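You operate a simulated robot arm through the tools that you are given. There is no shell and no other tool. Be economical: measure what you need, move in short steps, check, and stop when the job is done.

You are at the controls of a simulated two-armed robot. One attempt, no reset.

## Task
Take the dish cloth from the table top and hang it over the towel rail.

It is judged by the outcome, as a careful person would: the job done as asked, and still so three seconds after it is handed in. It fails if anything else is knocked over, pushed out of place, dropped, spilled or broken. Flat cloth is picked up by pressing the open fingertips on it (5 to 10 N) and closing them slowly along it; thin cloth reads only 2 to 8 mm in the jaws.

## Robot
Two 7-joint arms with two-finger parallel grippers on one trunk, on a base that drives. Base frame: it is fixed to the floor where the robot stands at the start and does not move with it; the origin is under the middle of the robot, x ahead of it, y to its left, z up. Lengths are in mm, angles in degrees, forces in N, time in s.
The left shoulder is at the start at [50, 177, 1054], the right one opposite. Payload 3.43 kg a hand.
Tool frame (each hand has its own): the origin (TCP) lies between the finger pads and is the grasp point; the fingertips stand 34 mm ahead of it; z points along the fingers, y is the line along which they close. The gripper opens to 128 mm. The fingers are 24 mm wide and 12 mm thick; the gripper's body (48 by 130 mm) begins 96 mm behind the TCP.
Orientation is told as [roll, pitch, yaw] about the base's x, y, z axes, in that order, counted from this pose: with the fingers straight down and closing along the base's y, the tool's x points along the base's -x, its y along +y and its z along -z.

## Interface
- The arms move only by the tool servo_tool. It takes "left_steps", "right_steps" or both (then of equal length, played together; a hand with none holds still); each is a list of rows, each a list of 7 numbers: the shift along the base's x, y, z in units of 50 mm (1.0 is 50 mm), then the turn, a rotation vector about the base's x, y, z in units of 5 degrees (1.0 is 5 degrees), then the closure in counts, from 0 (fully open) to 255 (shut). In form: [[x, y, z, rx, ry, rz, grip], ...]. A call has 1 to 12 rows; each row shifts and turns the commanded pose from where the row before left it. A call with a number of a shift or a turn outside -1 to 1 is refused whole. A row lasts 0.2 s, in which the tool goes at most 50 mm and 8.6 degrees; a call with a longer step from one row to the next is refused whole, and so is a gripper value outside its range. Where a pose cannot be reached the arm comes as near as it can. A force on the tool above 40 N (or 10 N above the force at the start of the call, whichever is more), or a blocked arm, ends the call early, and 0.2 s more pass. Each finger travels about 108 mm/s and halts on what it meets, pressing with about 38 N; the grip force reading is that of the motor and also rises with nothing between the fingers. The clock runs only during rows and for 0.2 s after the last one: add rows that do not move to give the fingers time. The reply holds the time, the measured pose of the TCP, the force on the tool along the base axes, the opening and the grip force, in the units named above and with some noise.
- Cameras (640 x 400 px; columns grow to the right, rows downward): "scene" is now at [150.6, -10.5, 1203.9]; the picture's right is [-0.12, -0.99, 0.00], its down [-0.68, 0.08, -0.73] and it looks along [0.73, -0.09, -0.68] (base axes); focal length 274 px, centre (320, 200). "left" rides on the left gripper at [76, 11, -160] in its tool frame; the picture's right is [-0.15, 0.99, 0.00], its down [-0.88, -0.13, -0.46] and it looks along [-0.45, -0.07, 0.89] (tool axes); focal length 234 px, centre (320, 200). "right" rides on the right gripper at [76, -11, -160] in its tool frame; the picture's right is [0.15, 0.99, 0.00], its down [-0.88, 0.13, -0.46] and it looks along [-0.45, 0.07, 0.89] (tool axes); focal length 234 px, centre (320, 200). There is no depth. A picture from a camera that has moved, and an enlarged one, comes with that camera's place and axes in the base frame and with its lens.
- camera(camera): a new picture of that camera. It takes no simulated time.
- raise_lower(by): slides the trunk up (or, below 0, down) by that many mm; the arms and the scene camera ride with it, the base frame stays. It gives what a move gives, with no picture.
- drive_base(legs): drives the robot by 1 to 6 legs, each [ahead, turn to the left] in mm and degrees, along the robot's own axes; the way and the turn of a leg run together, so that a leg with both is an arc; at most 1500 mm and 180 degrees a leg. The arms and the cameras ride along, it lands a little off, and it stops where it bumps. It gives what a move gives.
- turn_head(pan, tilt): turns the head with the scene camera to pan (to the left, within 80 degrees either way) and tilt (down, from -29 to 69), counted from straight ahead of the robot. It gives what a move gives.
- close_up(camera, box): a new picture of the part [left, top, right, bottom] of that camera's present view, enlarged. It takes no simulated time.
- sign_off(): hands the job in; it is judged then, once.

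Work in short steps. Places have to be worked out from the pictures, the camera data and where the tool is seen: move nearer, look again, correct. Check each grasp and each placing, and mend what went wrong. You have 120 turns and 92 pictures in all, those below and enlarged ones among them. Open the grippers and draw the arms clear of the work before you hand the job in, unless the task says otherwise; then end with one line.

The tools are called after "Emit:" as a command line: name --argument value ..., lists and objects as JSON in quotes. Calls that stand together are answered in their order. servo_tool: Moves the arms, as the interface text tells. Its arguments: {"type":"object","properties":{"left_steps":{"type":"array"},"right_steps":{"type":"array"}},"required":[]} The other tools are called the same way: raise_lower (by) slides the trunk up or down; drive_base (legs) drives the base; turn_head (pan, tilt) turns the head that bears the scene camera; camera (camera) takes a picture; close_up (camera, box) takes an enlarged picture of a part of a camera's view; sign_off () hands the job in.

At the start:

```text
time_s: 0.0
left_eef_pos: [417.3, 140.1, 937.5]
left_tool_rot: [-0.1, 0.0, 0.0]
left_ft_force: [0.8, 0.4, -0.4]
left_opening: 128.2
left_grasp_force: 0.1
right_eef_pos: [410.4, -300.5, 924.7]
right_tool_rot: [0.1, 0.0, 0.0]
right_ft_force: [0.2, 0.5, -0.8]
right_opening: 128.0
right_grasp_force: 0.1
trunk travel left (down, up): [-225.0, 176.0]
robot x, y, heading: [0.4, 0.8, -0.2]
head pan, tilt: [-7.0, 43.0]
```

scene: 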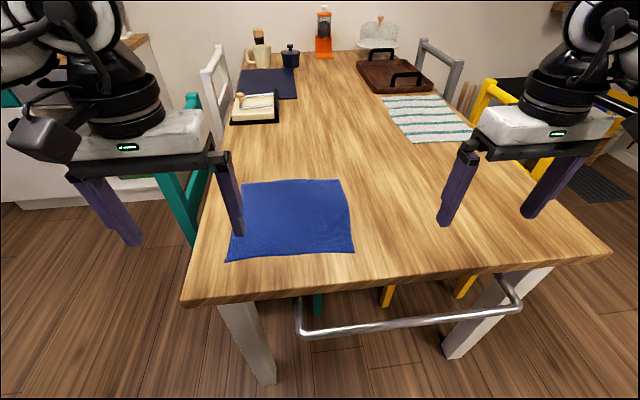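
right: 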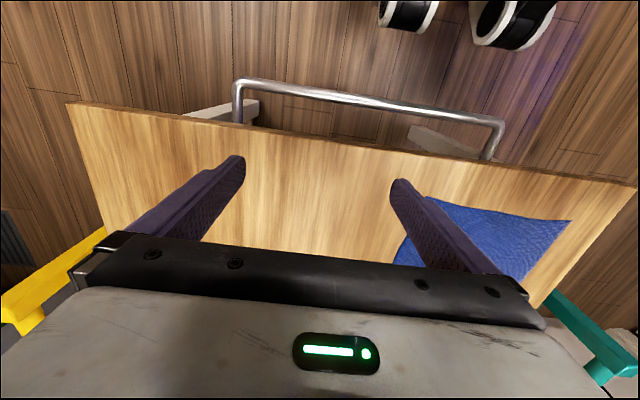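
left: 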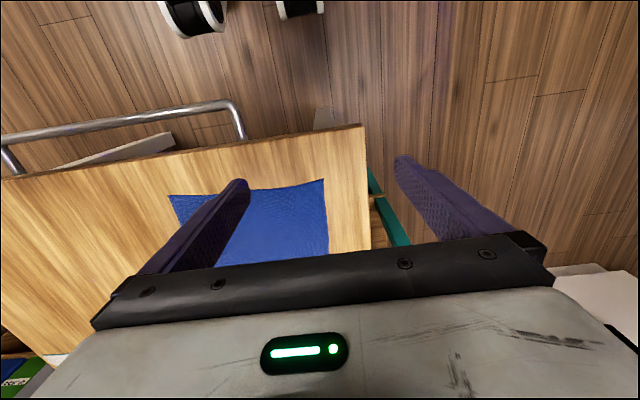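

The blue cloth appears to span about x 525–805 and y ±145. The rail bar triangulates to about x 358, z 670, y 0 to −440. I'll zoom in to confirm which item is the dish cloth and what the rail looks like.

Emit:
close_up --camera "scene" --box '[220, 0, 500, 175]'

Emit:
close_up --camera "scene" --box '[180, 170, 540, 395]'

```text
2.29 times, centred on (360, 88) of scene
camera zoom: at [150.6, -10.5, 1203.9], right [-0.12, -0.99, 0.0], down [-0.68, 0.08, -0.73], along [0.73, -0.09, -0.68], focal length 626 px, centre (229, 457)
```

zoom: 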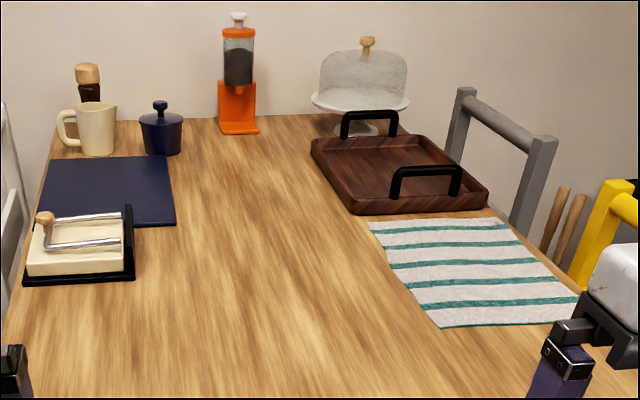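

```text
1.78 times, centred on (360, 282) of scene
camera zoom: at [150.6, -10.5, 1203.9], right [-0.12, -0.99, 0.0], down [-0.68, 0.08, -0.73], along [0.73, -0.09, -0.68], focal length 487 px, centre (249, 53)
```

zoom: 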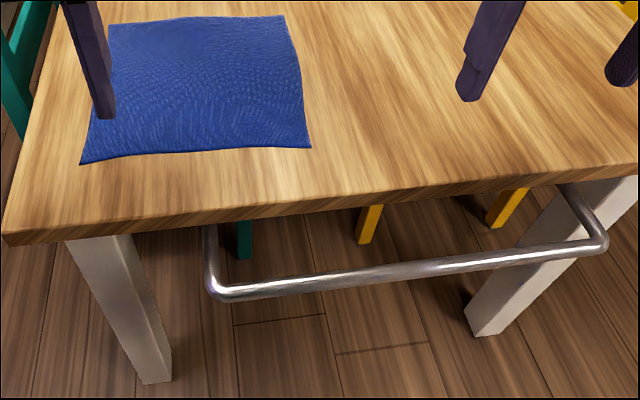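

Two textiles are on the table, so I'll zoom in on each to tell which is the loose cloth and which might be a mat.

Emit:
close_up --camera "scene" --box '[370, 85, 482, 155]'

Emit:
close_up --camera "scene" --box '[215, 170, 367, 265]'

```text
5.71 times, centred on (426, 120) of scene
camera zoom: at [150.6, -10.5, 1203.9], right [-0.12, -0.99, 0.0], down [-0.68, 0.08, -0.73], along [0.73, -0.09, -0.68], focal length 1564 px, centre (-286, 657)
```

zoom: 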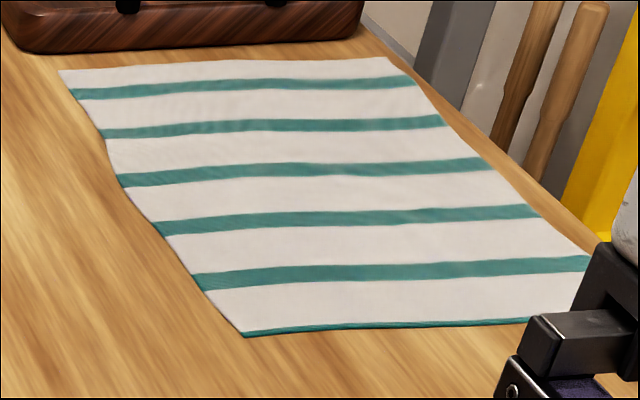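

```text
4.21 times, centred on (291, 218) of scene
camera zoom: at [150.6, -10.5, 1203.9], right [-0.12, -0.99, 0.0], down [-0.68, 0.08, -0.73], along [0.73, -0.09, -0.68], focal length 1153 px, centre (442, 126)
```

zoom: 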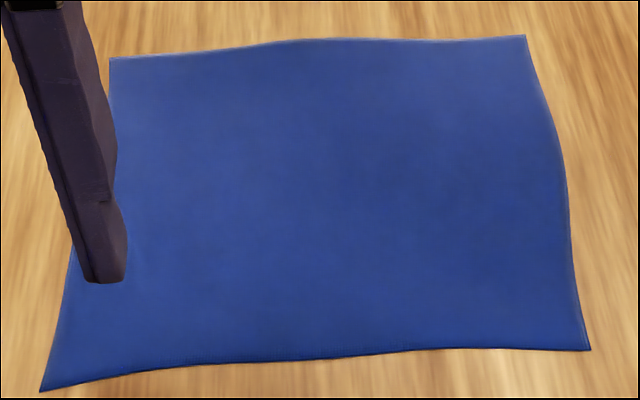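

Blue is about 280 × 290 mm and square, so it's the dish cloth. The striped one is 410 × 270 mm, a tea towel. I'll bring both hands above the near corners of the blue cloth with the jaws about 60 mm open.

Emit:
servo_tool --left_steps '[[0.374, -0.114, -0.506, 0, 0, 0, 135], [0.374, -0.114, -0.506, 0, 0, 0, 135], [0.374, -0.114, -0.506, 0, 0, 0, 135], [0.374, -0.114, -0.506, 0, 0, 0, 135], [0.374, -0.114, -0.506, 0, 0, 0, 135], [0.374, -0.114, -0.506, 0, 0, 0, 135], [0.374, -0.114, -0.506, 0, 0, 0, 135], [0, 0, 0, 0, 0, 0, 135]]' --right_steps '[[0.394, 0.6, -0.471, 0, 0, 0, 135], [0.394, 0.6, -0.471, 0, 0, 0, 135], [0.394, 0.6, -0.471, 0, 0, 0, 135], [0.394, 0.6, -0.471, 0, 0, 0, 135], [0.394, 0.6, -0.471, 0, 0, 0, 135], [0.394, 0.6, -0.471, 0, 0, 0, 135], [0.394, 0.6, -0.471, 0, 0, 0, 135], [0, 0, 0, 0, 0, 0, 135]]'

Emit:
camera --camera "left"

Emit:
camera --camera "right"

Emit:
camera --camera "scene"

```text
time_s: 1.6
left_eef_pos: [543.0, 98.5, 785.2]
left_tool_rot: [-0.9, -1.0, -0.3]
left_ft_force: [-4.5, 2.2, 20.5]
left_opening: 60.0
left_grasp_force: 0.1
right_eef_pos: [543.1, -99.7, 784.9]
right_tool_rot: [0.8, -1.0, -0.1]
right_ft_force: [-2.0, 0.7, 19.1]
right_opening: 60.8
right_grasp_force: 0.3
trunk travel left (down, up): [-225.0, 176.0]
robot x, y, heading: [0.1, 1.9, -0.2]
head pan, tilt: [-7.0, 43.0]
stopped in row 7 (left hand): the force on the tool passed its limit (the readings are from after the stop); the commanded pose is now the measured one
```

```text
84 pictures are left
camera left: at [464.0, 112.2, 943.6], right [0.15, 0.99, -0.01], down [0.87, -0.13, 0.47], along [0.47, -0.08, -0.88], focal length 234 px, centre (320, 200)
```

left: 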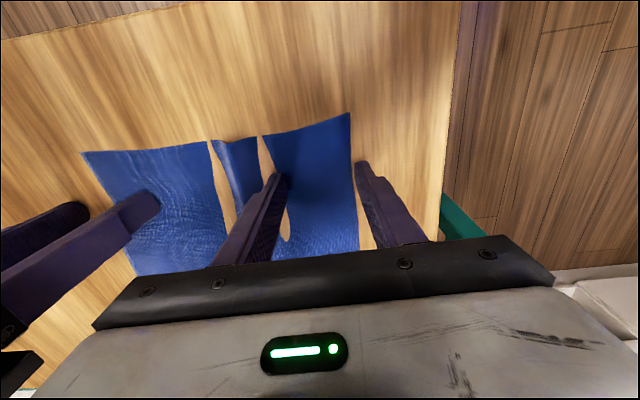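

```text
83 pictures are left
camera right: at [464.9, -112.0, 943.0], right [-0.15, 0.99, 0.01], down [0.87, 0.12, 0.47], along [0.47, 0.08, -0.88], focal length 234 px, centre (320, 200)
```

right: 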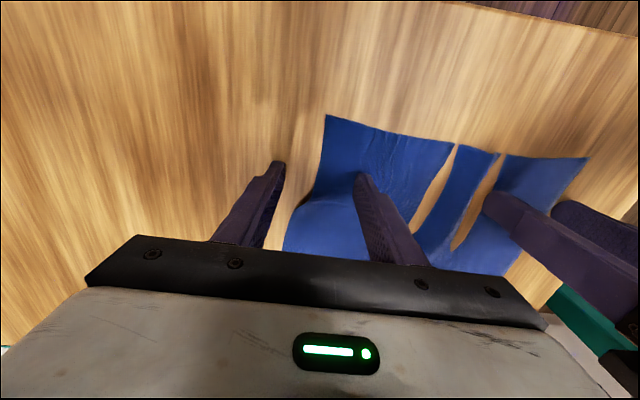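

```text
82 pictures are left
camera scene: at [147.3, -10.6, 1205.0], right [-0.12, -0.99, 0.0], down [-0.67, 0.08, -0.73], along [0.73, -0.09, -0.68], focal length 274 px, centre (320, 200)
```

scene: 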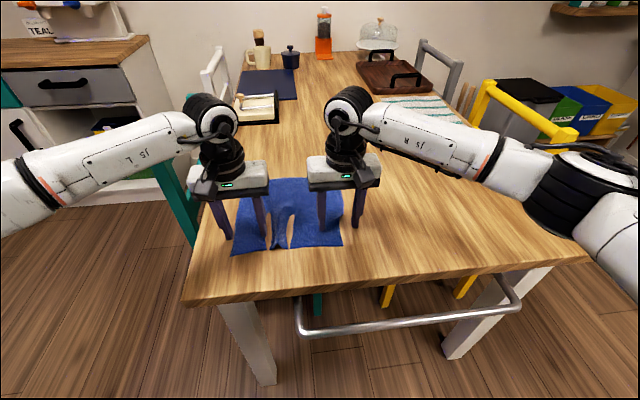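

Both hands already read about 20 N with the tips at z≈751, and triangulating the cloth corner gives a table top near z 750, not 684. I'll lift off and look at the cloth again.

Emit:
servo_tool --left_steps '[[0, 0, 0.5, 0, 0, 0, 135], [0, 0, 0.7, 0, 0, 0, 135], [0, 0, 0, 0, 0, 0, 135]]' --right_steps '[[0, 0, 0.5, 0, 0, 0, 135], [0, 0, 0.7, 0, 0, 0, 135], [0, 0, 0, 0, 0, 0, 135]]'

Emit:
camera --camera "left"

Emit:
close_up --camera "scene" --box '[180, 160, 420, 310]'

```text
time_s: 2.4
left_eef_pos: [542.3, 100.5, 838.6]
left_tool_rot: [-0.6, -0.5, 0.0]
left_ft_force: [-0.4, 0.5, 0.9]
left_opening: 60.1
left_grasp_force: 0.1
right_eef_pos: [544.0, -101.3, 841.0]
right_tool_rot: [0.4, -0.7, -0.1]
right_ft_force: [0.2, -0.6, -0.2]
right_opening: 60.3
right_grasp_force: 0.1
trunk travel left (down, up): [-225.0, 176.0]
robot x, y, heading: [2.0, 0.1, -0.1]
head pan, tilt: [-7.0, 43.0]
```

```text
81 pictures are left
camera left: at [465.2, 113.1, 998.5], right [0.15, 0.99, -0.01], down [0.88, -0.13, 0.46], along [0.46, -0.08, -0.89], focal length 234 px, centre (320, 200)
```

left: 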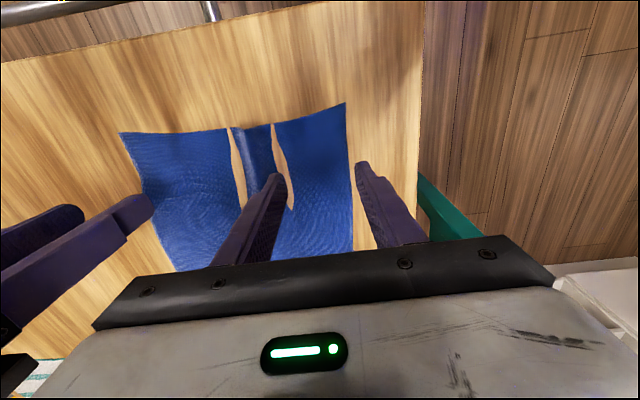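

```text
2.67 times, centred on (300, 235) of scene
camera zoom: at [150.5, -10.6, 1203.8], right [-0.12, -0.99, 0.0], down [-0.68, 0.08, -0.73], along [0.73, -0.09, -0.68], focal length 730 px, centre (373, 107)
```

zoom: 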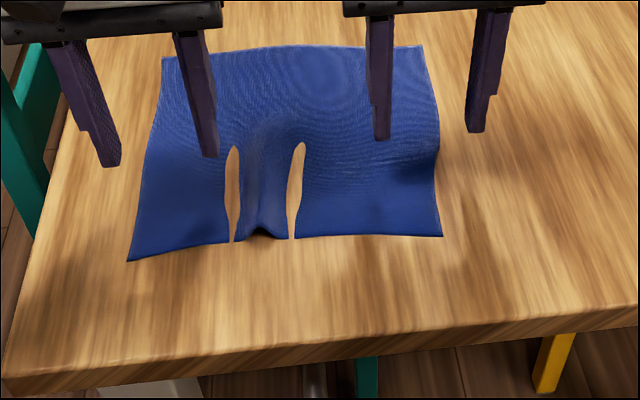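

The table top is at z≈751, so the near corners of the cloth are at about (491, 131) and (486, −106), with a small ruck in the middle. I'll reposition to x≈510, y 97 and −75 with the jaws at about 48 mm, then descend slowly.

Emit:
servo_tool --left_steps '[[-0.32, -0.03, 0, 0, 0, 0, 158], [-0.32, -0.03, 0, 0, 0, 0, 158], [0, 0, -0.4, 0, 0, 0, 158], [0, 0, -0.4, 0, 0, 0, 158], [0, 0, 0, 0, 0, 0, 158]]' --right_steps '[[-0.34, 0.26, 0, 0, 0, 0, 158], [-0.34, 0.26, 0, 0, 0, 0, 158], [0, 0, -0.44, 0, 0, 0, 158], [0, 0, -0.4, 0, 0, 0, 158], [0, 0, 0, 0, 0, 0, 158]]'

Emit:
close_up --camera "scene" --box '[180, 160, 420, 310]'

Emit:
camera --camera "left"

Emit:
camera --camera "right"

```text
time_s: 3.6
left_eef_pos: [512.3, 96.2, 799.4]
left_tool_rot: [-0.6, -0.5, 0.0]
left_ft_force: [0.2, -0.9, 0.7]
left_opening: 48.6
left_grasp_force: 0.0
right_eef_pos: [510.3, -75.9, 795.9]
right_tool_rot: [0.3, -0.7, -0.1]
right_ft_force: [0.3, 0.4, -0.3]
right_opening: 48.4
right_grasp_force: 0.0
trunk travel left (down, up): [-225.0, 176.0]
robot x, y, heading: [-0.6, 3.2, -0.0]
head pan, tilt: [-7.0, 43.0]
```

```text
2.67 times, centred on (300, 235) of scene
camera zoom: at [150.5, -10.6, 1203.9], right [-0.12, -0.99, 0.0], down [-0.68, 0.08, -0.73], along [0.73, -0.09, -0.68], focal length 730 px, centre (373, 107)
```

zoom: 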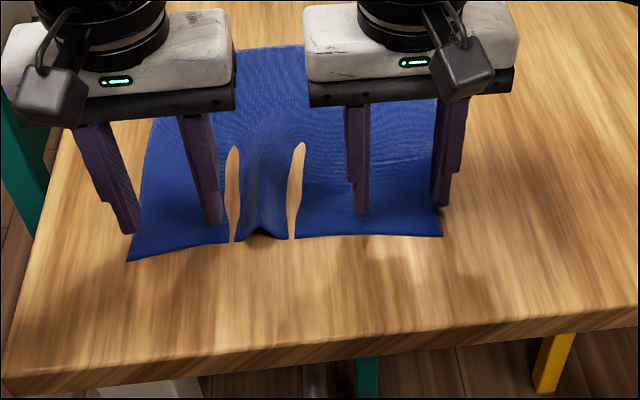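

```text
78 pictures are left
camera left: at [434.3, 110.0, 958.0], right [0.15, 0.99, -0.01], down [0.88, -0.13, 0.47], along [0.46, -0.08, -0.89], focal length 234 px, centre (320, 200)
```

left: 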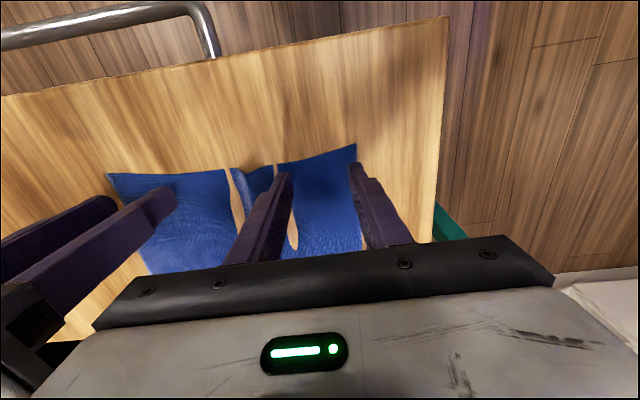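

```text
77 pictures are left
camera right: at [433.4, -87.1, 955.6], right [-0.14, 0.99, 0.01], down [0.88, 0.13, 0.47], along [0.46, 0.07, -0.88], focal length 234 px, centre (320, 200)
```

right: 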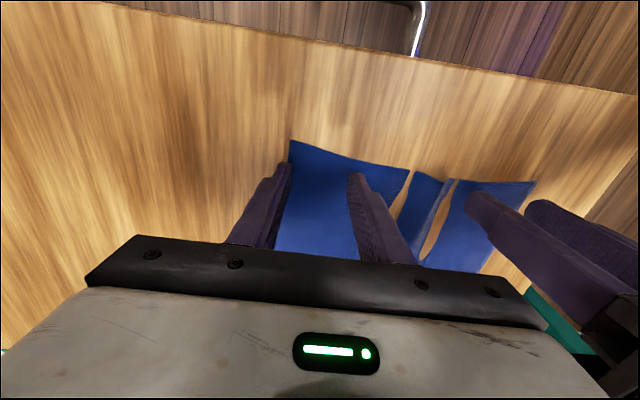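

The outer fingers sit just at the cloth's side edges, so I'll move each hand in by about 8 mm. Then I'll descend in small steps until I feel contact.

Emit:
servo_tool --left_steps '[[-0.06, -0.16, 0, 0, 0, 0, 158], [0, 0, -0.1, 0, 0, 0, 158], [0, 0, -0.08, 0, 0, 0, 158], [0, 0, -0.06, 0, 0, 0, 158], [0, 0, 0, 0, 0, 0, 158]]' --right_steps '[[-0.06, 0.16, 0, 0, 0, 0, 158], [0, 0, -0.06, 0, 0, 0, 158], [0, 0, -0.06, 0, 0, 0, 158], [0, 0, -0.06, 0, 0, 0, 158], [0, 0, 0, 0, 0, 0, 158]]'

```text
time_s: 4.8
left_eef_pos: [508.3, 88.3, 786.3]
left_tool_rot: [-0.6, -0.5, -0.1]
left_ft_force: [0.5, -0.1, 0.9]
left_opening: 48.5
left_grasp_force: 0.1
right_eef_pos: [507.5, -67.6, 787.6]
right_tool_rot: [0.3, -0.7, -0.2]
right_ft_force: [-0.1, -0.2, 1.1]
right_opening: 48.3
right_grasp_force: 0.0
trunk travel left (down, up): [-225.0, 176.0]
robot x, y, heading: [-1.9, 0.4, 0.2]
head pan, tilt: [-7.0, 43.0]
```

There's still almost no force, so I'll go down a few more millimetres.

Emit:
servo_tool --left_steps '[[0, 0, -0.05, 0, 0, 0, 158], [0, 0, -0.03, 0, 0, 0, 158], [0, 0, 0, 0, 0, 0, 158]]' --right_steps '[[0, 0, -0.06, 0, 0, 0, 158], [0, 0, -0.04, 0, 0, 0, 158], [0, 0, 0, 0, 0, 0, 158]]'

```text
time_s: 5.6
left_eef_pos: [509.1, 88.1, 785.9]
left_tool_rot: [-0.7, -0.7, -0.1]
left_ft_force: [-0.3, 0.4, 18.9]
left_opening: 49.6
left_grasp_force: 0.2
right_eef_pos: [507.5, -67.3, 785.6]
right_tool_rot: [0.4, -1.1, -0.1]
right_ft_force: [2.5, -0.4, 14.2]
right_opening: 48.8
right_grasp_force: 0.2
trunk travel left (down, up): [-225.0, 176.0]
robot x, y, heading: [-0.3, 2.5, -0.1]
head pan, tilt: [-7.0, 43.0]
```

I have contact at 19 N on the left and 14 N on the right. I'll ease to about 8 N and close slowly.

Emit:
servo_tool --left_steps '[[0, 0, -0.0, 0, 0, 0, 158], [0, 0, 0.04, 0, 0, 0, 160], [0, 0, 0, 0, 0, 0, 168], [0, 0, 0, 0, 0, 0, 176], [0, 0, 0, 0, 0, 0, 186], [0, 0, 0, 0, 0, 0, 196], [0, 0, 0, 0, 0, 0, 206], [0, 0, 0, 0, 0, 0, 216], [0, 0, 0, 0, 0, 0, 226], [0, 0, 0, 0, 0, 0, 236], [0, 0, 0, 0, 0, 0, 246], [0, 0, 0, 0, 0, 0, 255]]' --right_steps '[[0, 0, -0.0, 0, 0, 0, 158], [0, 0, 0.025, 0, 0, 0, 160], [0, 0, 0, 0, 0, 0, 168], [0, 0, 0, 0, 0, 0, 176], [0, 0, 0, 0, 0, 0, 186], [0, 0, 0, 0, 0, 0, 196], [0, 0, 0, 0, 0, 0, 206], [0, 0, 0, 0, 0, 0, 216], [0, 0, 0, 0, 0, 0, 226], [0, 0, 0, 0, 0, 0, 236], [0, 0, 0, 0, 0, 0, 246], [0, 0, 0, 0, 0, 0, 255]]'

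Emit:
close_up --camera "scene" --box '[180, 160, 420, 310]'

```text
time_s: 8.2
left_eef_pos: [507.1, 80.8, 785.5]
left_tool_rot: [-1.8, -0.7, -0.5]
left_ft_force: [-1.2, -36.6, 5.3]
left_opening: 2.7
left_grasp_force: 37.1
right_eef_pos: [506.1, -58.6, 786.9]
right_tool_rot: [1.6, -1.0, 0.3]
right_ft_force: [-0.4, 38.1, 9.3]
right_opening: 2.7
right_grasp_force: 37.3
trunk travel left (down, up): [-225.0, 176.0]
robot x, y, heading: [-0.6, -0.4, -0.2]
head pan, tilt: [-7.0, 43.0]
```

```text
2.67 times, centred on (300, 235) of scene
camera zoom: at [149.4, -10.6, 1204.0], right [-0.12, -0.99, 0.0], down [-0.68, 0.08, -0.73], along [0.73, -0.09, -0.68], focal length 730 px, centre (373, 107)
```

zoom: 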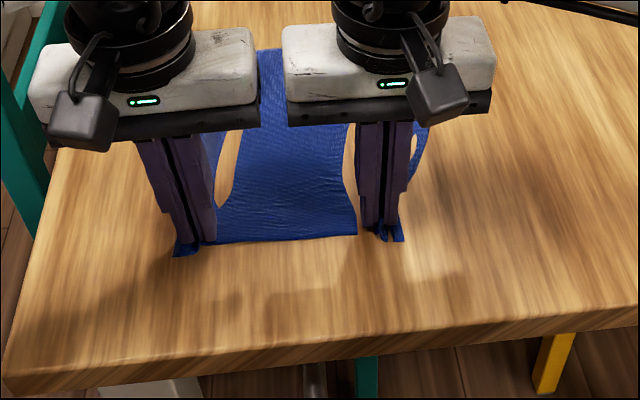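

Both jaws read 2.7 mm and show pinched cloth, with the cloth taut between the hands. I'll ease the hands inward a little and lift together until the cloth hangs free.

Emit:
servo_tool --left_steps '[[0, -0.1, 0.1, 0, 0, 0, 255], [0, 0, 0.4, 0, 0, 0, 255], [0, 0, 0.5, 0, 0, 0, 255], [0, 0, 0.5, 0, 0, 0, 255], [0, 0, 0.5, 0, 0, 0, 255], [0, 0, 0.5, 0, 0, 0, 255], [0, 0, 0.5, 0, 0, 0, 255], [0, 0, 0.5, 0, 0, 0, 255], [0, 0, 0.5, 0, 0, 0, 255], [0, 0, 0.4, 0, 0, 0, 255], [0, 0, 0.1, 0, 0, 0, 255], [0, 0, 0, 0, 0, 0, 255]]' --right_steps '[[0, 0.1, 0.1, 0, 0, 0, 255], [0, 0, 0.4, 0, 0, 0, 255], [0, 0, 0.5, 0, 0, 0, 255], [0, 0, 0.5, 0, 0, 0, 255], [0, 0, 0.5, 0, 0, 0, 255], [0, 0, 0.5, 0, 0, 0, 255], [0, 0, 0.5, 0, 0, 0, 255], [0, 0, 0.5, 0, 0, 0, 255], [0, 0, 0.5, 0, 0, 0, 255], [0, 0, 0.4, 0, 0, 0, 255], [0, 0, 0.1, 0, 0, 0, 255], [0, 0, 0, 0, 0, 0, 255]]'

Emit:
camera --camera "scene"

Emit:
camera --camera "left"

```text
time_s: 10.8
left_eef_pos: [509.2, 79.7, 1010.0]
left_tool_rot: [-1.4, -0.7, -0.3]
left_ft_force: [-0.9, -31.7, -0.1]
left_opening: 2.6
left_grasp_force: 37.4
right_eef_pos: [506.5, -58.2, 1009.4]
right_tool_rot: [1.2, -0.8, 0.1]
right_ft_force: [1.0, 31.8, 0.7]
right_opening: 2.7
right_grasp_force: 37.2
trunk travel left (down, up): [-225.0, 176.0]
robot x, y, heading: [-1.8, -1.9, 0.0]
head pan, tilt: [-7.0, 43.0]
```

```text
75 pictures are left
camera scene: at [150.6, -10.6, 1203.9], right [-0.12, -0.99, 0.0], down [-0.68, 0.08, -0.73], along [0.73, -0.09, -0.68], focal length 274 px, centre (320, 200)
```

scene: 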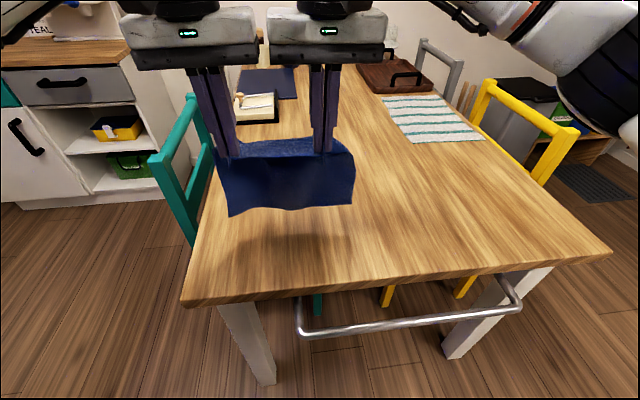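

```text
74 pictures are left
camera left: at [430.7, 95.1, 1168.9], right [0.15, 0.99, -0.02], down [0.87, -0.13, 0.47], along [0.46, -0.09, -0.88], focal length 234 px, centre (320, 200)
```

left: 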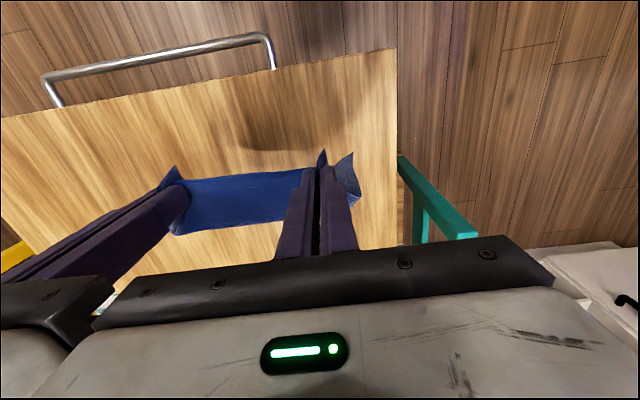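

The cloth is held by both hands and hanging. I'll zoom in to see how far it hangs and in what shape.

Emit:
close_up --camera "scene" --box '[180, 60, 420, 210]'

Emit:
camera --camera "right"

```text
2.67 times, centred on (300, 135) of scene
camera zoom: at [150.6, -10.6, 1203.9], right [-0.12, -0.99, 0.0], down [-0.68, 0.08, -0.73], along [0.73, -0.09, -0.68], focal length 730 px, centre (373, 373)
```

zoom: 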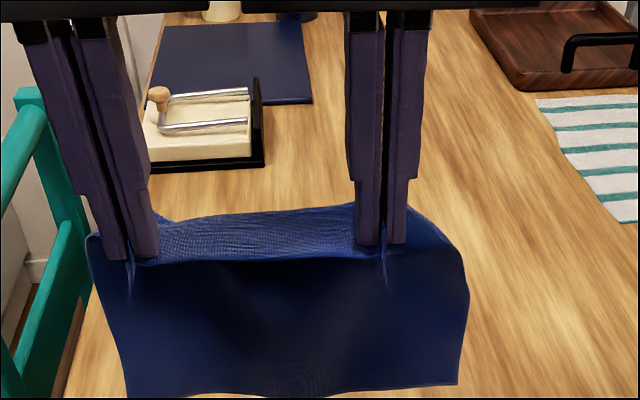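

```text
72 pictures are left
camera right: at [429.7, -72.0, 1167.2], right [-0.15, 0.99, 0.02], down [0.87, 0.12, 0.47], along [0.46, 0.08, -0.88], focal length 234 px, centre (320, 200)
```

right: 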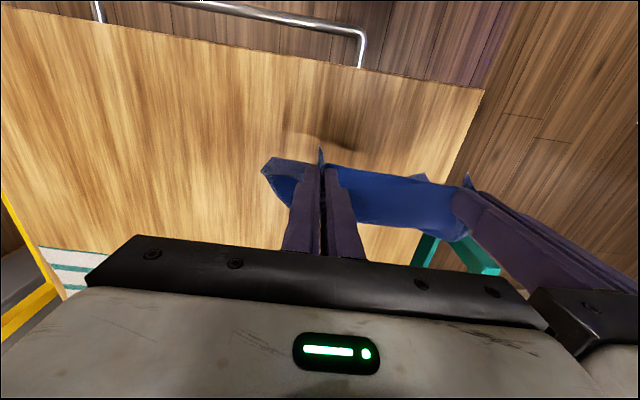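

The cloth is held with its tail slanting back towards the table. I'll shift both hands to the rail's span (y −80 and −215), let the cloth settle, and look again.

Emit:
servo_tool --left_steps '[[0, -0.36, 0, 0, 0, 0, 255], [0, -0.32, 0, 0, 0, 0, 255], [0, -0.32, 0, 0, 0, 0, 255], [0, -0.32, 0, 0, 0, 0, 255], [0, -0.32, 0, 0, 0, 0, 255], [0, -0.32, 0, 0, 0, 0, 255], [0, -0.32, 0, 0, 0, 0, 255], [0, -0.32, 0, 0, 0, 0, 255], [0, -0.32, 0, 0, 0, 0, 255], [0, -0.32, 0, 0, 0, 0, 255], [0, 0, 0, 0, 0, 0, 255], [0, 0, 0, 0, 0, 0, 255]]' --right_steps '[[0, -0.28, 0, 0, 0, 0, 255], [0, -0.32, 0, 0, 0, 0, 255], [0, -0.32, 0, 0, 0, 0, 255], [0, -0.32, 0, 0, 0, 0, 255], [0, -0.32, 0, 0, 0, 0, 255], [0, -0.32, 0, 0, 0, 0, 255], [0, -0.32, 0, 0, 0, 0, 255], [0, -0.32, 0, 0, 0, 0, 255], [0, -0.32, 0, 0, 0, 0, 255], [0, -0.32, 0, 0, 0, 0, 255], [0, 0, 0, 0, 0, 0, 255], [0, 0, 0, 0, 0, 0, 255]]'

Emit:
camera --camera "scene"

Emit:
camera --camera "right"

```text
time_s: 13.4
left_eef_pos: [507.9, -82.0, 1009.7]
left_tool_rot: [-1.1, -0.7, -0.2]
left_ft_force: [0.1, -25.1, 0.4]
left_opening: 3.0
left_grasp_force: 37.4
right_eef_pos: [508.6, -217.7, 1010.7]
right_tool_rot: [0.8, -0.7, 0.1]
right_ft_force: [0.7, 26.6, 0.2]
right_opening: 3.0
right_grasp_force: 38.0
trunk travel left (down, up): [-225.0, 176.0]
robot x, y, heading: [-1.1, -0.6, -0.3]
head pan, tilt: [-7.0, 43.0]
```

```text
71 pictures are left
camera scene: at [150.6, -10.6, 1203.9], right [-0.12, -0.99, 0.0], down [-0.68, 0.08, -0.73], along [0.73, -0.09, -0.68], focal length 274 px, centre (320, 200)
```

scene: 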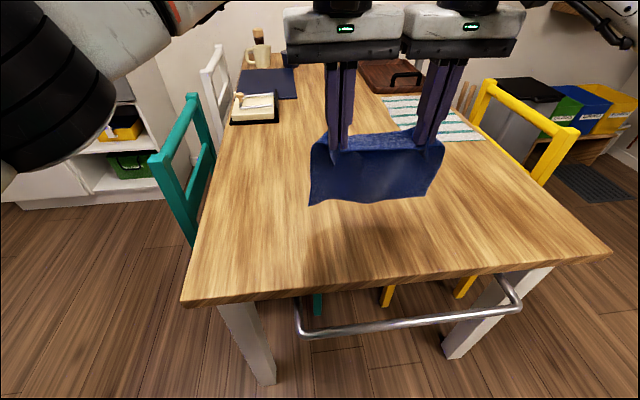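

```text
70 pictures are left
camera right: at [429.9, -230.5, 1167.6], right [-0.15, 0.99, 0.01], down [0.87, 0.13, 0.47], along [0.46, 0.08, -0.88], focal length 234 px, centre (320, 200)
```

right: 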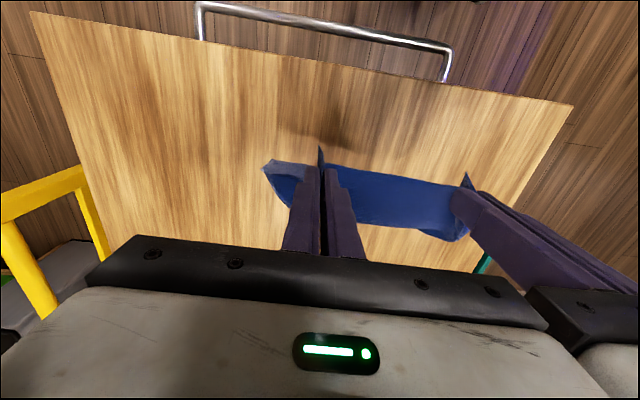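

The cloth is static and slants back about 25°. That suits feeding the tail into the ~50 mm gap between the rail (x≈352, z≈672) and the table edge (x≈405). I'll back the base up by 200 mm so the hands come to x≈308.

Emit:
drive_base --legs '[[-200, 0]]'

Emit:
turn_head --pan -20 --tilt 43

Emit:
camera --camera "scene"

Emit:
camera --camera "right"

```text
time_s: 15.0
left_eef_pos: [309.2, -81.0, 1009.7]
left_tool_rot: [-1.1, -0.6, -0.2]
left_ft_force: [0.0, -25.7, 0.6]
left_opening: 2.5
left_grasp_force: 38.0
right_eef_pos: [309.3, -217.3, 1009.8]
right_tool_rot: [0.7, -0.9, 0.1]
right_ft_force: [-0.1, 25.6, 1.2]
right_opening: 2.7
right_grasp_force: 37.6
trunk travel left (down, up): [-225.0, 176.0]
robot x, y, heading: [-194.6, -5.8, -0.1]
head pan, tilt: [-7.0, 43.0]
```

```text
time_s: 15.7
left_eef_pos: [310.0, -80.8, 1009.2]
left_tool_rot: [-1.2, -0.6, -0.2]
left_ft_force: [-0.4, -12.4, -1.2]
left_opening: 2.4
left_grasp_force: 37.3
right_eef_pos: [309.2, -215.8, 1010.4]
right_tool_rot: [1.0, -0.7, 0.3]
right_ft_force: [0.2, 11.8, 0.1]
right_opening: 2.9
right_grasp_force: 37.4
trunk travel left (down, up): [-225.0, 176.0]
robot x, y, heading: [-195.7, 2.3, -0.1]
head pan, tilt: [-20.0, 43.0]
```

```text
69 pictures are left
camera scene: at [-52.5, -28.7, 1203.9], right [-0.34, -0.94, 0.0], down [-0.64, 0.23, -0.73], along [0.69, -0.25, -0.68], focal length 274 px, centre (320, 200)
```

scene: 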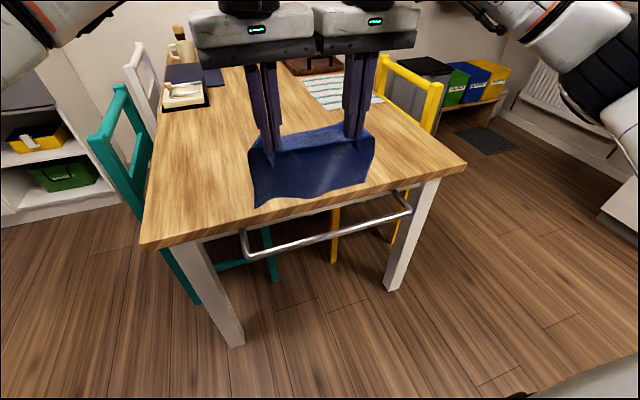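

```text
68 pictures are left
camera right: at [231.3, -229.7, 1167.6], right [-0.15, 0.99, 0.01], down [0.87, 0.13, 0.47], along [0.46, 0.08, -0.88], focal length 234 px, centre (320, 200)
```

right: 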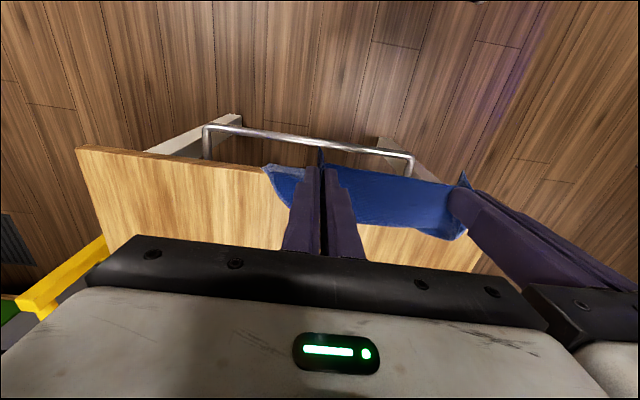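

Comparing rays, the cloth runs back about 40 mm from the fingers and then hangs nearly vertical at x≈348. Its bottom is at z≈825 and it spans y −41 to −285. I'll move the hands to x≈340 so the hang plane sits over the gap at x≈380, then lower partway.

Emit:
servo_tool --left_steps '[[0.3, 0, 0, 0, 0, 0, 255], [0.3, 0, 0, 0, 0, 0, 255], [0, 0, -0.3, 0, 0, 0, 255], [0, 0, -0.3, 0, 0, 0, 255], [0, 0, -0.3, 0, 0, 0, 255], [0, 0, -0.3, 0, 0, 0, 255], [0, 0, -0.3, 0, 0, 0, 255], [0, 0, 0, 0, 0, 0, 255], [0, 0, 0, 0, 0, 0, 255]]' --right_steps '[[0.3, 0, 0, 0, 0, 0, 255], [0.3, 0, 0, 0, 0, 0, 255], [0, 0, -0.3, 0, 0, 0, 255], [0, 0, -0.3, 0, 0, 0, 255], [0, 0, -0.3, 0, 0, 0, 255], [0, 0, -0.3, 0, 0, 0, 255], [0, 0, -0.3, 0, 0, 0, 255], [0, 0, 0, 0, 0, 0, 255], [0, 0, 0, 0, 0, 0, 255]]'

Emit:
camera --camera "scene"

Emit:
camera --camera "left"

```text
time_s: 16.3
left_eef_pos: [349.4, -65.9, 1022.5]
left_tool_rot: [-5.0, -0.2, 1.7]
left_ft_force: [-1.7, -17.3, -1.2]
left_opening: 2.5
left_grasp_force: 37.5
right_eef_pos: [335.7, -201.7, 1012.3]
right_tool_rot: [2.5, -1.5, 1.6]
right_ft_force: [1.9, 17.8, 1.8]
right_opening: 2.4
right_grasp_force: 37.7
trunk travel left (down, up): [-225.0, 176.0]
robot x, y, heading: [-202.0, -1.1, -0.1]
head pan, tilt: [-20.0, 43.0]
stopped in row 3 (left hand): the force on the tool passed its limit (the readings are from after the stop); the commanded pose is now the measured one
```

```text
67 pictures are left
camera scene: at [-52.7, -28.2, 1204.0], right [-0.34, -0.94, 0.0], down [-0.64, 0.23, -0.73], along [0.69, -0.25, -0.68], focal length 274 px, centre (320, 200)
```

scene: 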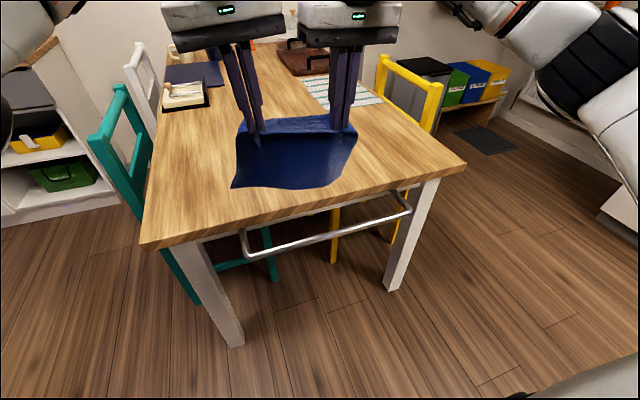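

```text
66 pictures are left
camera left: at [270.9, -42.2, 1181.7], right [0.12, 0.99, -0.09], down [0.88, -0.06, 0.47], along [0.46, -0.13, -0.88], focal length 234 px, centre (320, 200)
```

left: 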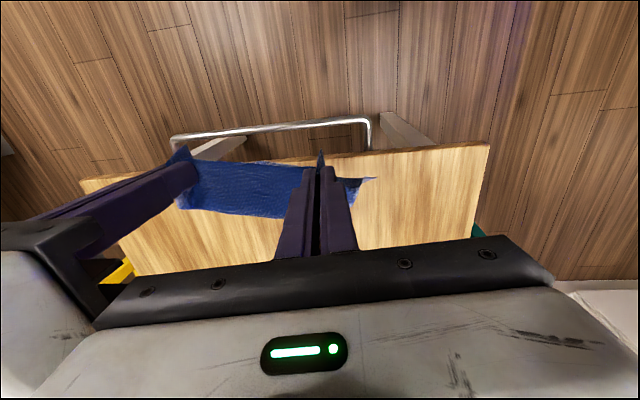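

The call ended early on force, and the hands shifted and rolled slightly. I'll hold still to read the forces before moving on.

Emit:
servo_tool --left_steps '[[0, 0, 0, 0, 0, 0, 255], [0, 0, 0, 0, 0, 0, 255]]' --right_steps '[[0, 0, 0, 0, 0, 0, 255], [0, 0, 0, 0, 0, 0, 255]]'

Emit:
turn_head --pan -20 --tilt 22

Emit:
camera --camera "scene"

```text
time_s: 16.9
left_eef_pos: [349.1, -65.4, 1022.2]
left_tool_rot: [-5.0, -0.2, 1.7]
left_ft_force: [-2.2, -26.0, -2.9]
left_opening: 2.7
left_grasp_force: 37.1
right_eef_pos: [337.6, -203.6, 1011.0]
right_tool_rot: [2.4, -1.5, 1.4]
right_ft_force: [3.1, 25.9, 2.5]
right_opening: 2.7
right_grasp_force: 37.8
trunk travel left (down, up): [-225.0, 176.0]
robot x, y, heading: [-196.2, 1.4, -0.1]
head pan, tilt: [-20.0, 43.0]
```

```text
time_s: 17.8
left_eef_pos: [348.5, -64.8, 1022.6]
left_tool_rot: [-4.8, -0.2, 1.9]
left_ft_force: [-2.2, -26.2, -2.5]
left_opening: 2.8
left_grasp_force: 37.3
right_eef_pos: [337.5, -205.0, 1010.9]
right_tool_rot: [2.5, -1.4, 1.4]
right_ft_force: [3.3, 26.7, 2.3]
right_opening: 2.5
right_grasp_force: 37.4
trunk travel left (down, up): [-225.0, 176.0]
robot x, y, heading: [-195.9, -0.2, -0.1]
head pan, tilt: [-20.0, 22.0]
```

```text
65 pictures are left
camera scene: at [-43.2, -32.4, 1236.3], right [-0.34, -0.94, 0.0], down [-0.35, 0.13, -0.93], along [0.87, -0.32, -0.38], focal length 274 px, centre (320, 200)
```

scene: 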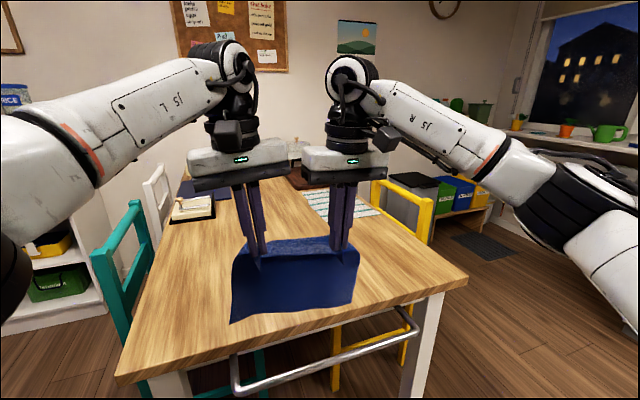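

The hands have leaned slightly apart, which gives the gripper bodies more clearance, so I'll keep that lean. I'll level the hands to the same x and z and shift 20 mm right, slowly.

Emit:
servo_tool --left_steps '[[-0.03, -0.1, -0.06, 0, 0, -0.1, 255], [-0.03, -0.1, -0.06, 0, 0, -0.1, 255], [-0.03, -0.1, -0.05, 0, 0, -0.1, 255], [-0.03, -0.1, -0.05, 0, 0, 0, 255], [0, 0, 0, 0, 0, 0, 255]]' --right_steps '[[0.03, -0.1, 0, 0, 0, -0.1, 255], [0.03, -0.1, 0, 0, 0, -0.1, 255], [0.03, -0.1, 0, 0, 0, -0.1, 255], [0.03, -0.1, 0, 0, 0, 0, 255], [0, 0, 0, 0, 0, 0, 255]]'

```text
time_s: 18.4
left_eef_pos: [352.7, -66.4, 1022.8]
left_tool_rot: [-6.8, 0.0, 1.9]
left_ft_force: [-2.1, -14.3, -0.9]
left_opening: 2.8
left_grasp_force: 37.1
right_eef_pos: [339.8, -206.2, 1012.7]
right_tool_rot: [3.3, -1.8, 1.4]
right_ft_force: [1.8, 15.9, 0.8]
right_opening: 2.7
right_grasp_force: 37.7
trunk travel left (down, up): [-225.0, 176.0]
robot x, y, heading: [-200.5, 0.0, -0.3]
head pan, tilt: [-20.0, 22.0]
stopped in row 3 (left hand): the force on the tool passed its limit (the readings are from after the stop); the commanded pose is now the measured one
```

The left hand is being blocked again, so I'll look closely at the two wrists for contact.

Emit:
close_up --camera "scene" --box '[170, 30, 410, 180]'

Emit:
camera --camera "right"

```text
2.67 times, centred on (290, 105) of scene
camera zoom: at [-43.1, -32.1, 1236.4], right [-0.34, -0.94, 0.0], down [-0.35, 0.13, -0.93], along [0.87, -0.32, -0.37], focal length 730 px, centre (400, 453)
```

zoom: 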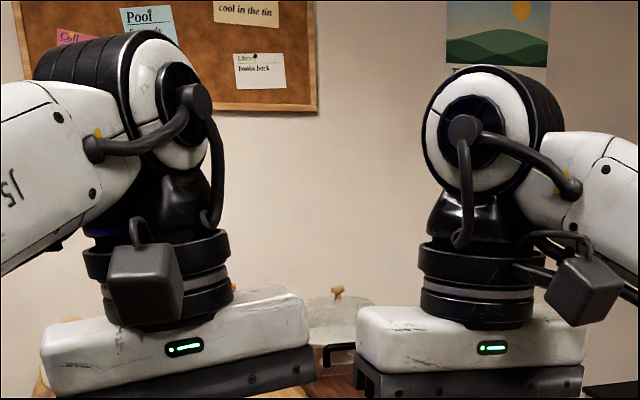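

```text
63 pictures are left
camera right: at [259.9, -227.8, 1168.3], right [-0.17, 0.98, 0.05], down [0.86, 0.12, 0.49], along [0.48, 0.13, -0.87], focal length 234 px, centre (320, 200)
```

right: 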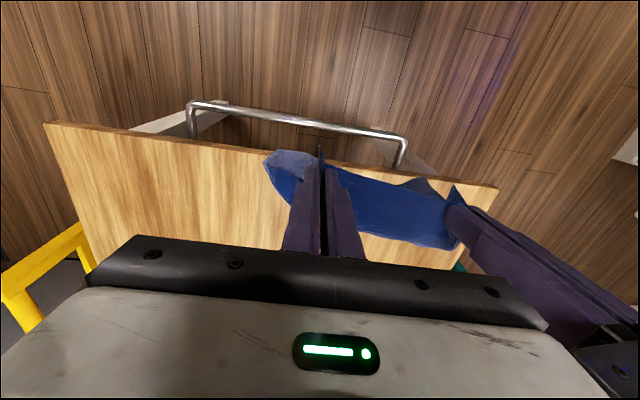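

The bodies are about 30 mm apart, so they aren't touching. The left arm seems to be straining at its reach across the body. I'll bring both hands back toward the robot by small steps, where it was fine earlier.

Emit:
servo_tool --left_steps '[[-0.15, 0, 0, 0, 0, 0, 255], [-0.15, 0, -0.05, 0, 0, 0, 255], [-0.15, 0, -0.05, 0, 0, 0, 255], [0, 0, 0, 0, 0, 0, 255]]' --right_steps '[[-0.1, 0, 0, 0, 0, 0, 255], [-0.1, 0, 0, 0, 0, 0, 255], [-0.1, 0, 0, 0, 0, 0, 255], [0, 0, 0, 0, 0, 0, 255]]'

```text
time_s: 19.4
left_eef_pos: [328.1, -70.1, 1016.2]
left_tool_rot: [-6.5, -0.2, 1.9]
left_ft_force: [-0.9, -17.7, -0.7]
left_opening: 2.6
left_grasp_force: 37.8
right_eef_pos: [325.1, -207.7, 1011.4]
right_tool_rot: [3.2, -1.5, 1.0]
right_ft_force: [1.1, 18.2, 1.4]
right_opening: 2.7
right_grasp_force: 37.6
trunk travel left (down, up): [-225.0, 176.0]
robot x, y, heading: [-204.4, -2.4, 0.2]
head pan, tilt: [-20.0, 22.0]
```

That worked with no trouble. I'll move the arms back to the robot's centre line, then strafe the base right instead so neither arm has to reach across.

Emit:
servo_tool --left_steps '[[0, 0.25, -0.05, 0.1, 0, -0.1, 255], [0, 0.25, -0.05, 0.1, 0, -0.1, 255], [0, 0.25, 0, 0.1, 0, -0.1, 255], [0, 0.25, 0, 0.1, 0, 0, 255], [0, 0.25, 0, 0, 0, 0, 255], [0, 0.25, 0, 0, 0, 0, 255], [0, 0.25, 0, 0, 0, 0, 255], [0, 0.25, 0, 0, 0, 0, 255], [0, 0.25, 0, 0, 0, 0, 255], [0, 0.25, 0, 0, 0, 0, 255], [0, 0.25, 0, 0, 0, 0, 255], [0, 0, 0, 0, 0, 0, 255]]' --right_steps '[[0, 0.25, 0, 0, 0, -0.1, 255], [0, 0.25, 0, 0, 0, -0.1, 255], [0, 0.25, 0, 0, 0, 0, 255], [0, 0.25, 0, 0, 0, 0, 255], [0, 0.25, 0, 0, 0, 0, 255], [0, 0.25, 0, 0, 0, 0, 255], [0, 0.25, 0, 0, 0, 0, 255], [0, 0.25, 0, 0, 0, 0, 255], [0, 0.25, 0, 0, 0, 0, 255], [0, 0.25, 0, 0, 0, 0, 255], [0, 0.25, 0, 0, 0, 0, 255], [0, 0, 0, 0, 0, 0, 255]]'

```text
time_s: 22.0
left_eef_pos: [329.7, 68.1, 1011.3]
left_tool_rot: [-4.6, -0.2, 0.3]
left_ft_force: [-0.5, -21.6, -1.1]
left_opening: 2.6
left_grasp_force: 37.6
right_eef_pos: [324.5, -71.5, 1011.3]
right_tool_rot: [3.3, -1.6, -0.1]
right_ft_force: [0.9, 22.0, 0.2]
right_opening: 2.8
right_grasp_force: 37.2
trunk travel left (down, up): [-225.0, 176.0]
robot x, y, heading: [-198.3, 0.8, -0.1]
head pan, tilt: [-20.0, 22.0]
```

The arms are comfortable again, centred at y≈0. I'll strafe the base right about 200 mm: turn left 45°, back up, turn right 45°.

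Emit:
drive_base --legs '[[0, 45], [-283, 0], [0, -45]]'

Emit:
turn_head --pan 0 --tilt 30

Emit:
camera --camera "scene"

```text
time_s: 28.1
left_eef_pos: [128.1, -131.5, 1011.3]
left_tool_rot: [-4.6, -0.2, 0.3]
left_ft_force: [-0.8, -21.0, 0.2]
left_opening: 2.3
left_grasp_force: 37.3
right_eef_pos: [124.0, -269.8, 1011.4]
right_tool_rot: [3.3, -1.8, 0.0]
right_ft_force: [1.9, 22.0, -0.3]
right_opening: 3.0
right_grasp_force: 37.0
trunk travel left (down, up): [-225.0, 176.0]
robot x, y, heading: [-402.0, -198.4, -0.0]
head pan, tilt: [-20.0, 22.0]
```

```text
time_s: 28.9
left_eef_pos: [128.5, -131.9, 1011.0]
left_tool_rot: [-4.7, -0.2, 0.2]
left_ft_force: [-0.2, -11.7, 0.1]
left_opening: 2.7
left_grasp_force: 37.2
right_eef_pos: [123.1, -269.2, 1011.4]
right_tool_rot: [3.4, -1.9, 0.1]
right_ft_force: [1.0, 12.4, 0.5]
right_opening: 2.3
right_grasp_force: 37.1
trunk travel left (down, up): [-225.0, 176.0]
robot x, y, heading: [-399.5, -198.9, 0.1]
head pan, tilt: [0.0, 30.0]
```

```text
62 pictures are left
camera scene: at [-240.8, -199.5, 1223.6], right [0.0, -1.0, 0.0], down [-0.5, 0.0, -0.87], along [0.87, 0.0, -0.5], focal length 274 px, centre (320, 200)
```

scene: 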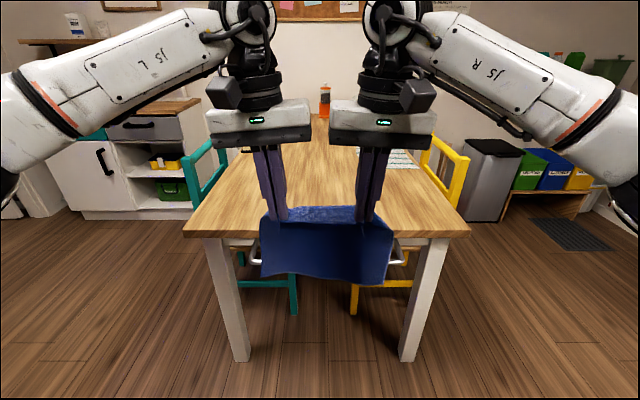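

The pose is now symmetric, and the cloth spans y −81 to −330, within the rail. I'll drive forward about 213 mm so the hang plane sits above the gap.

Emit:
drive_base --legs '[[213, 0]]'

Emit:
camera --camera "scene"

Emit:
camera --camera "left"

```text
time_s: 30.6
left_eef_pos: [344.1, -129.8, 1012.3]
left_tool_rot: [-4.8, -0.2, 0.4]
left_ft_force: [-1.1, -14.1, -0.9]
left_opening: 2.7
left_grasp_force: 37.0
right_eef_pos: [338.3, -267.2, 1011.6]
right_tool_rot: [3.3, -1.8, 0.2]
right_ft_force: [0.4, 15.4, 0.2]
right_opening: 2.8
right_grasp_force: 36.7
trunk travel left (down, up): [-225.0, 176.0]
robot x, y, heading: [-189.7, -201.5, 0.3]
head pan, tilt: [0.0, 30.0]
```

```text
61 pictures are left
camera scene: at [-26.7, -198.5, 1223.5], right [0.0, -1.0, 0.0], down [-0.5, 0.0, -0.87], along [0.87, 0.0, -0.5], focal length 274 px, centre (320, 200)
```

scene: 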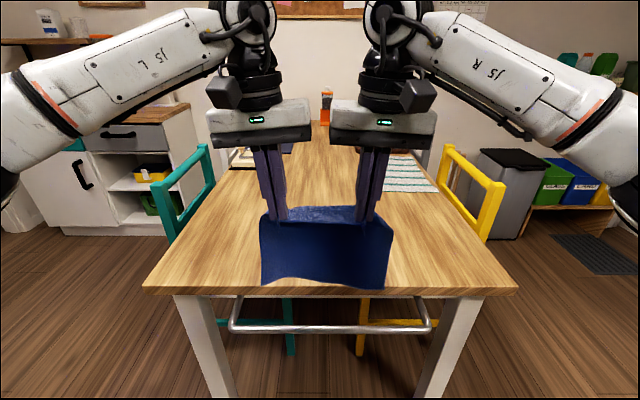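

```text
60 pictures are left
camera left: at [265.9, -105.2, 1169.6], right [0.14, 0.99, -0.08], down [0.88, -0.09, 0.47], along [0.46, -0.14, -0.88], focal length 234 px, centre (320, 200)
```

left: 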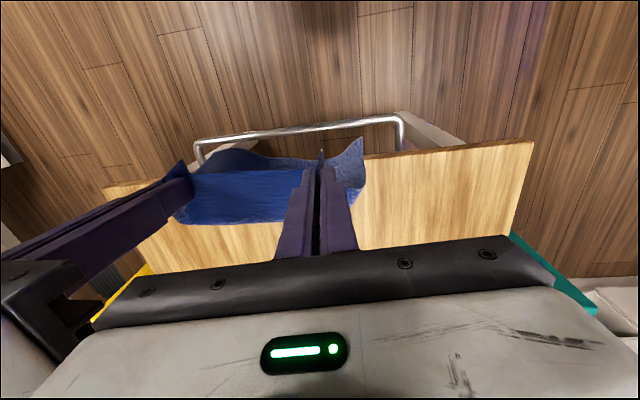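

The tail's bottom edge is at about x 374, z 825, and the gap runs x≈366–400. I'll lower the trunk 50 mm and check the alignment.

Emit:
raise_lower --by -60

Emit:
camera --camera "left"

Emit:
close_up --camera "scene" --box '[200, 190, 456, 350]'

Emit:
camera --camera "right"

```text
time_s: 31.6
left_eef_pos: [342.1, -129.5, 951.5]
left_tool_rot: [-4.8, -0.3, 0.3]
left_ft_force: [-0.7, -8.3, 0.9]
left_opening: 2.2
left_grasp_force: 37.3
right_eef_pos: [336.6, -268.0, 951.5]
right_tool_rot: [3.5, -1.8, 0.2]
right_ft_force: [-0.3, 8.3, 0.6]
right_opening: 2.6
right_grasp_force: 36.8
trunk travel left (down, up): [-165.0, 236.0]
robot x, y, heading: [-185.8, -199.2, 0.4]
head pan, tilt: [0.0, 30.0]
```

```text
59 pictures are left
camera left: at [265.1, -105.6, 1110.0], right [0.14, 0.99, -0.08], down [0.88, -0.09, 0.47], along [0.46, -0.14, -0.88], focal length 234 px, centre (320, 200)
```

left: 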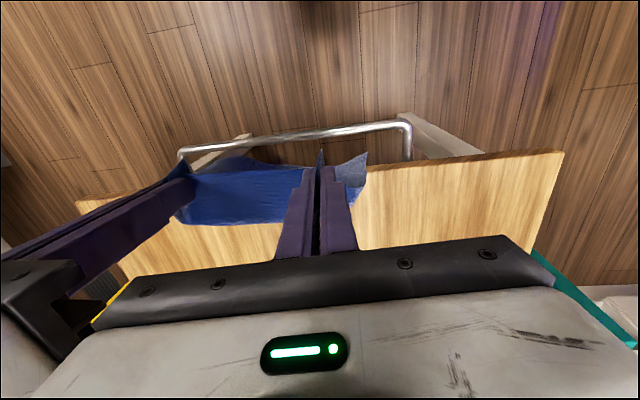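

```text
2.50 times, centred on (328, 270) of scene
camera zoom: at [-27.4, -198.5, 1163.7], right [0.0, -1.0, 0.0], down [-0.5, 0.0, -0.87], along [0.87, 0.0, -0.5], focal length 684 px, centre (300, 25)
```

zoom: 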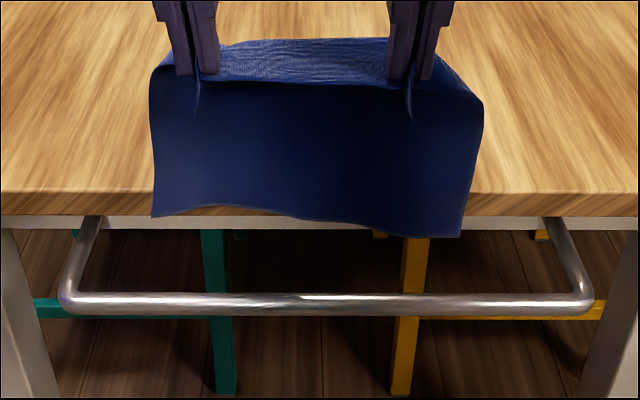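

```text
57 pictures are left
camera right: at [257.3, -287.6, 1107.8], right [-0.15, 0.99, 0.06], down [0.86, 0.11, 0.49], along [0.48, 0.12, -0.87], focal length 234 px, centre (320, 200)
```

right: 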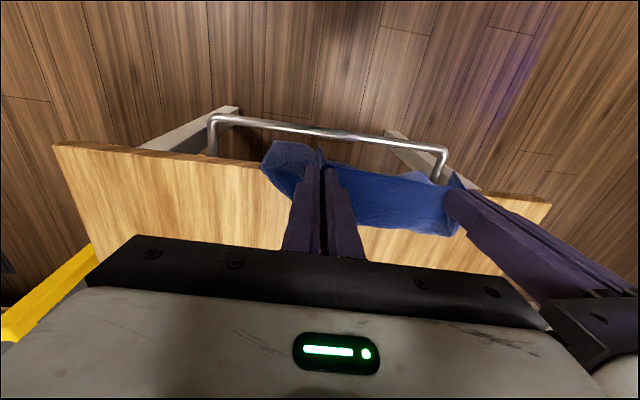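

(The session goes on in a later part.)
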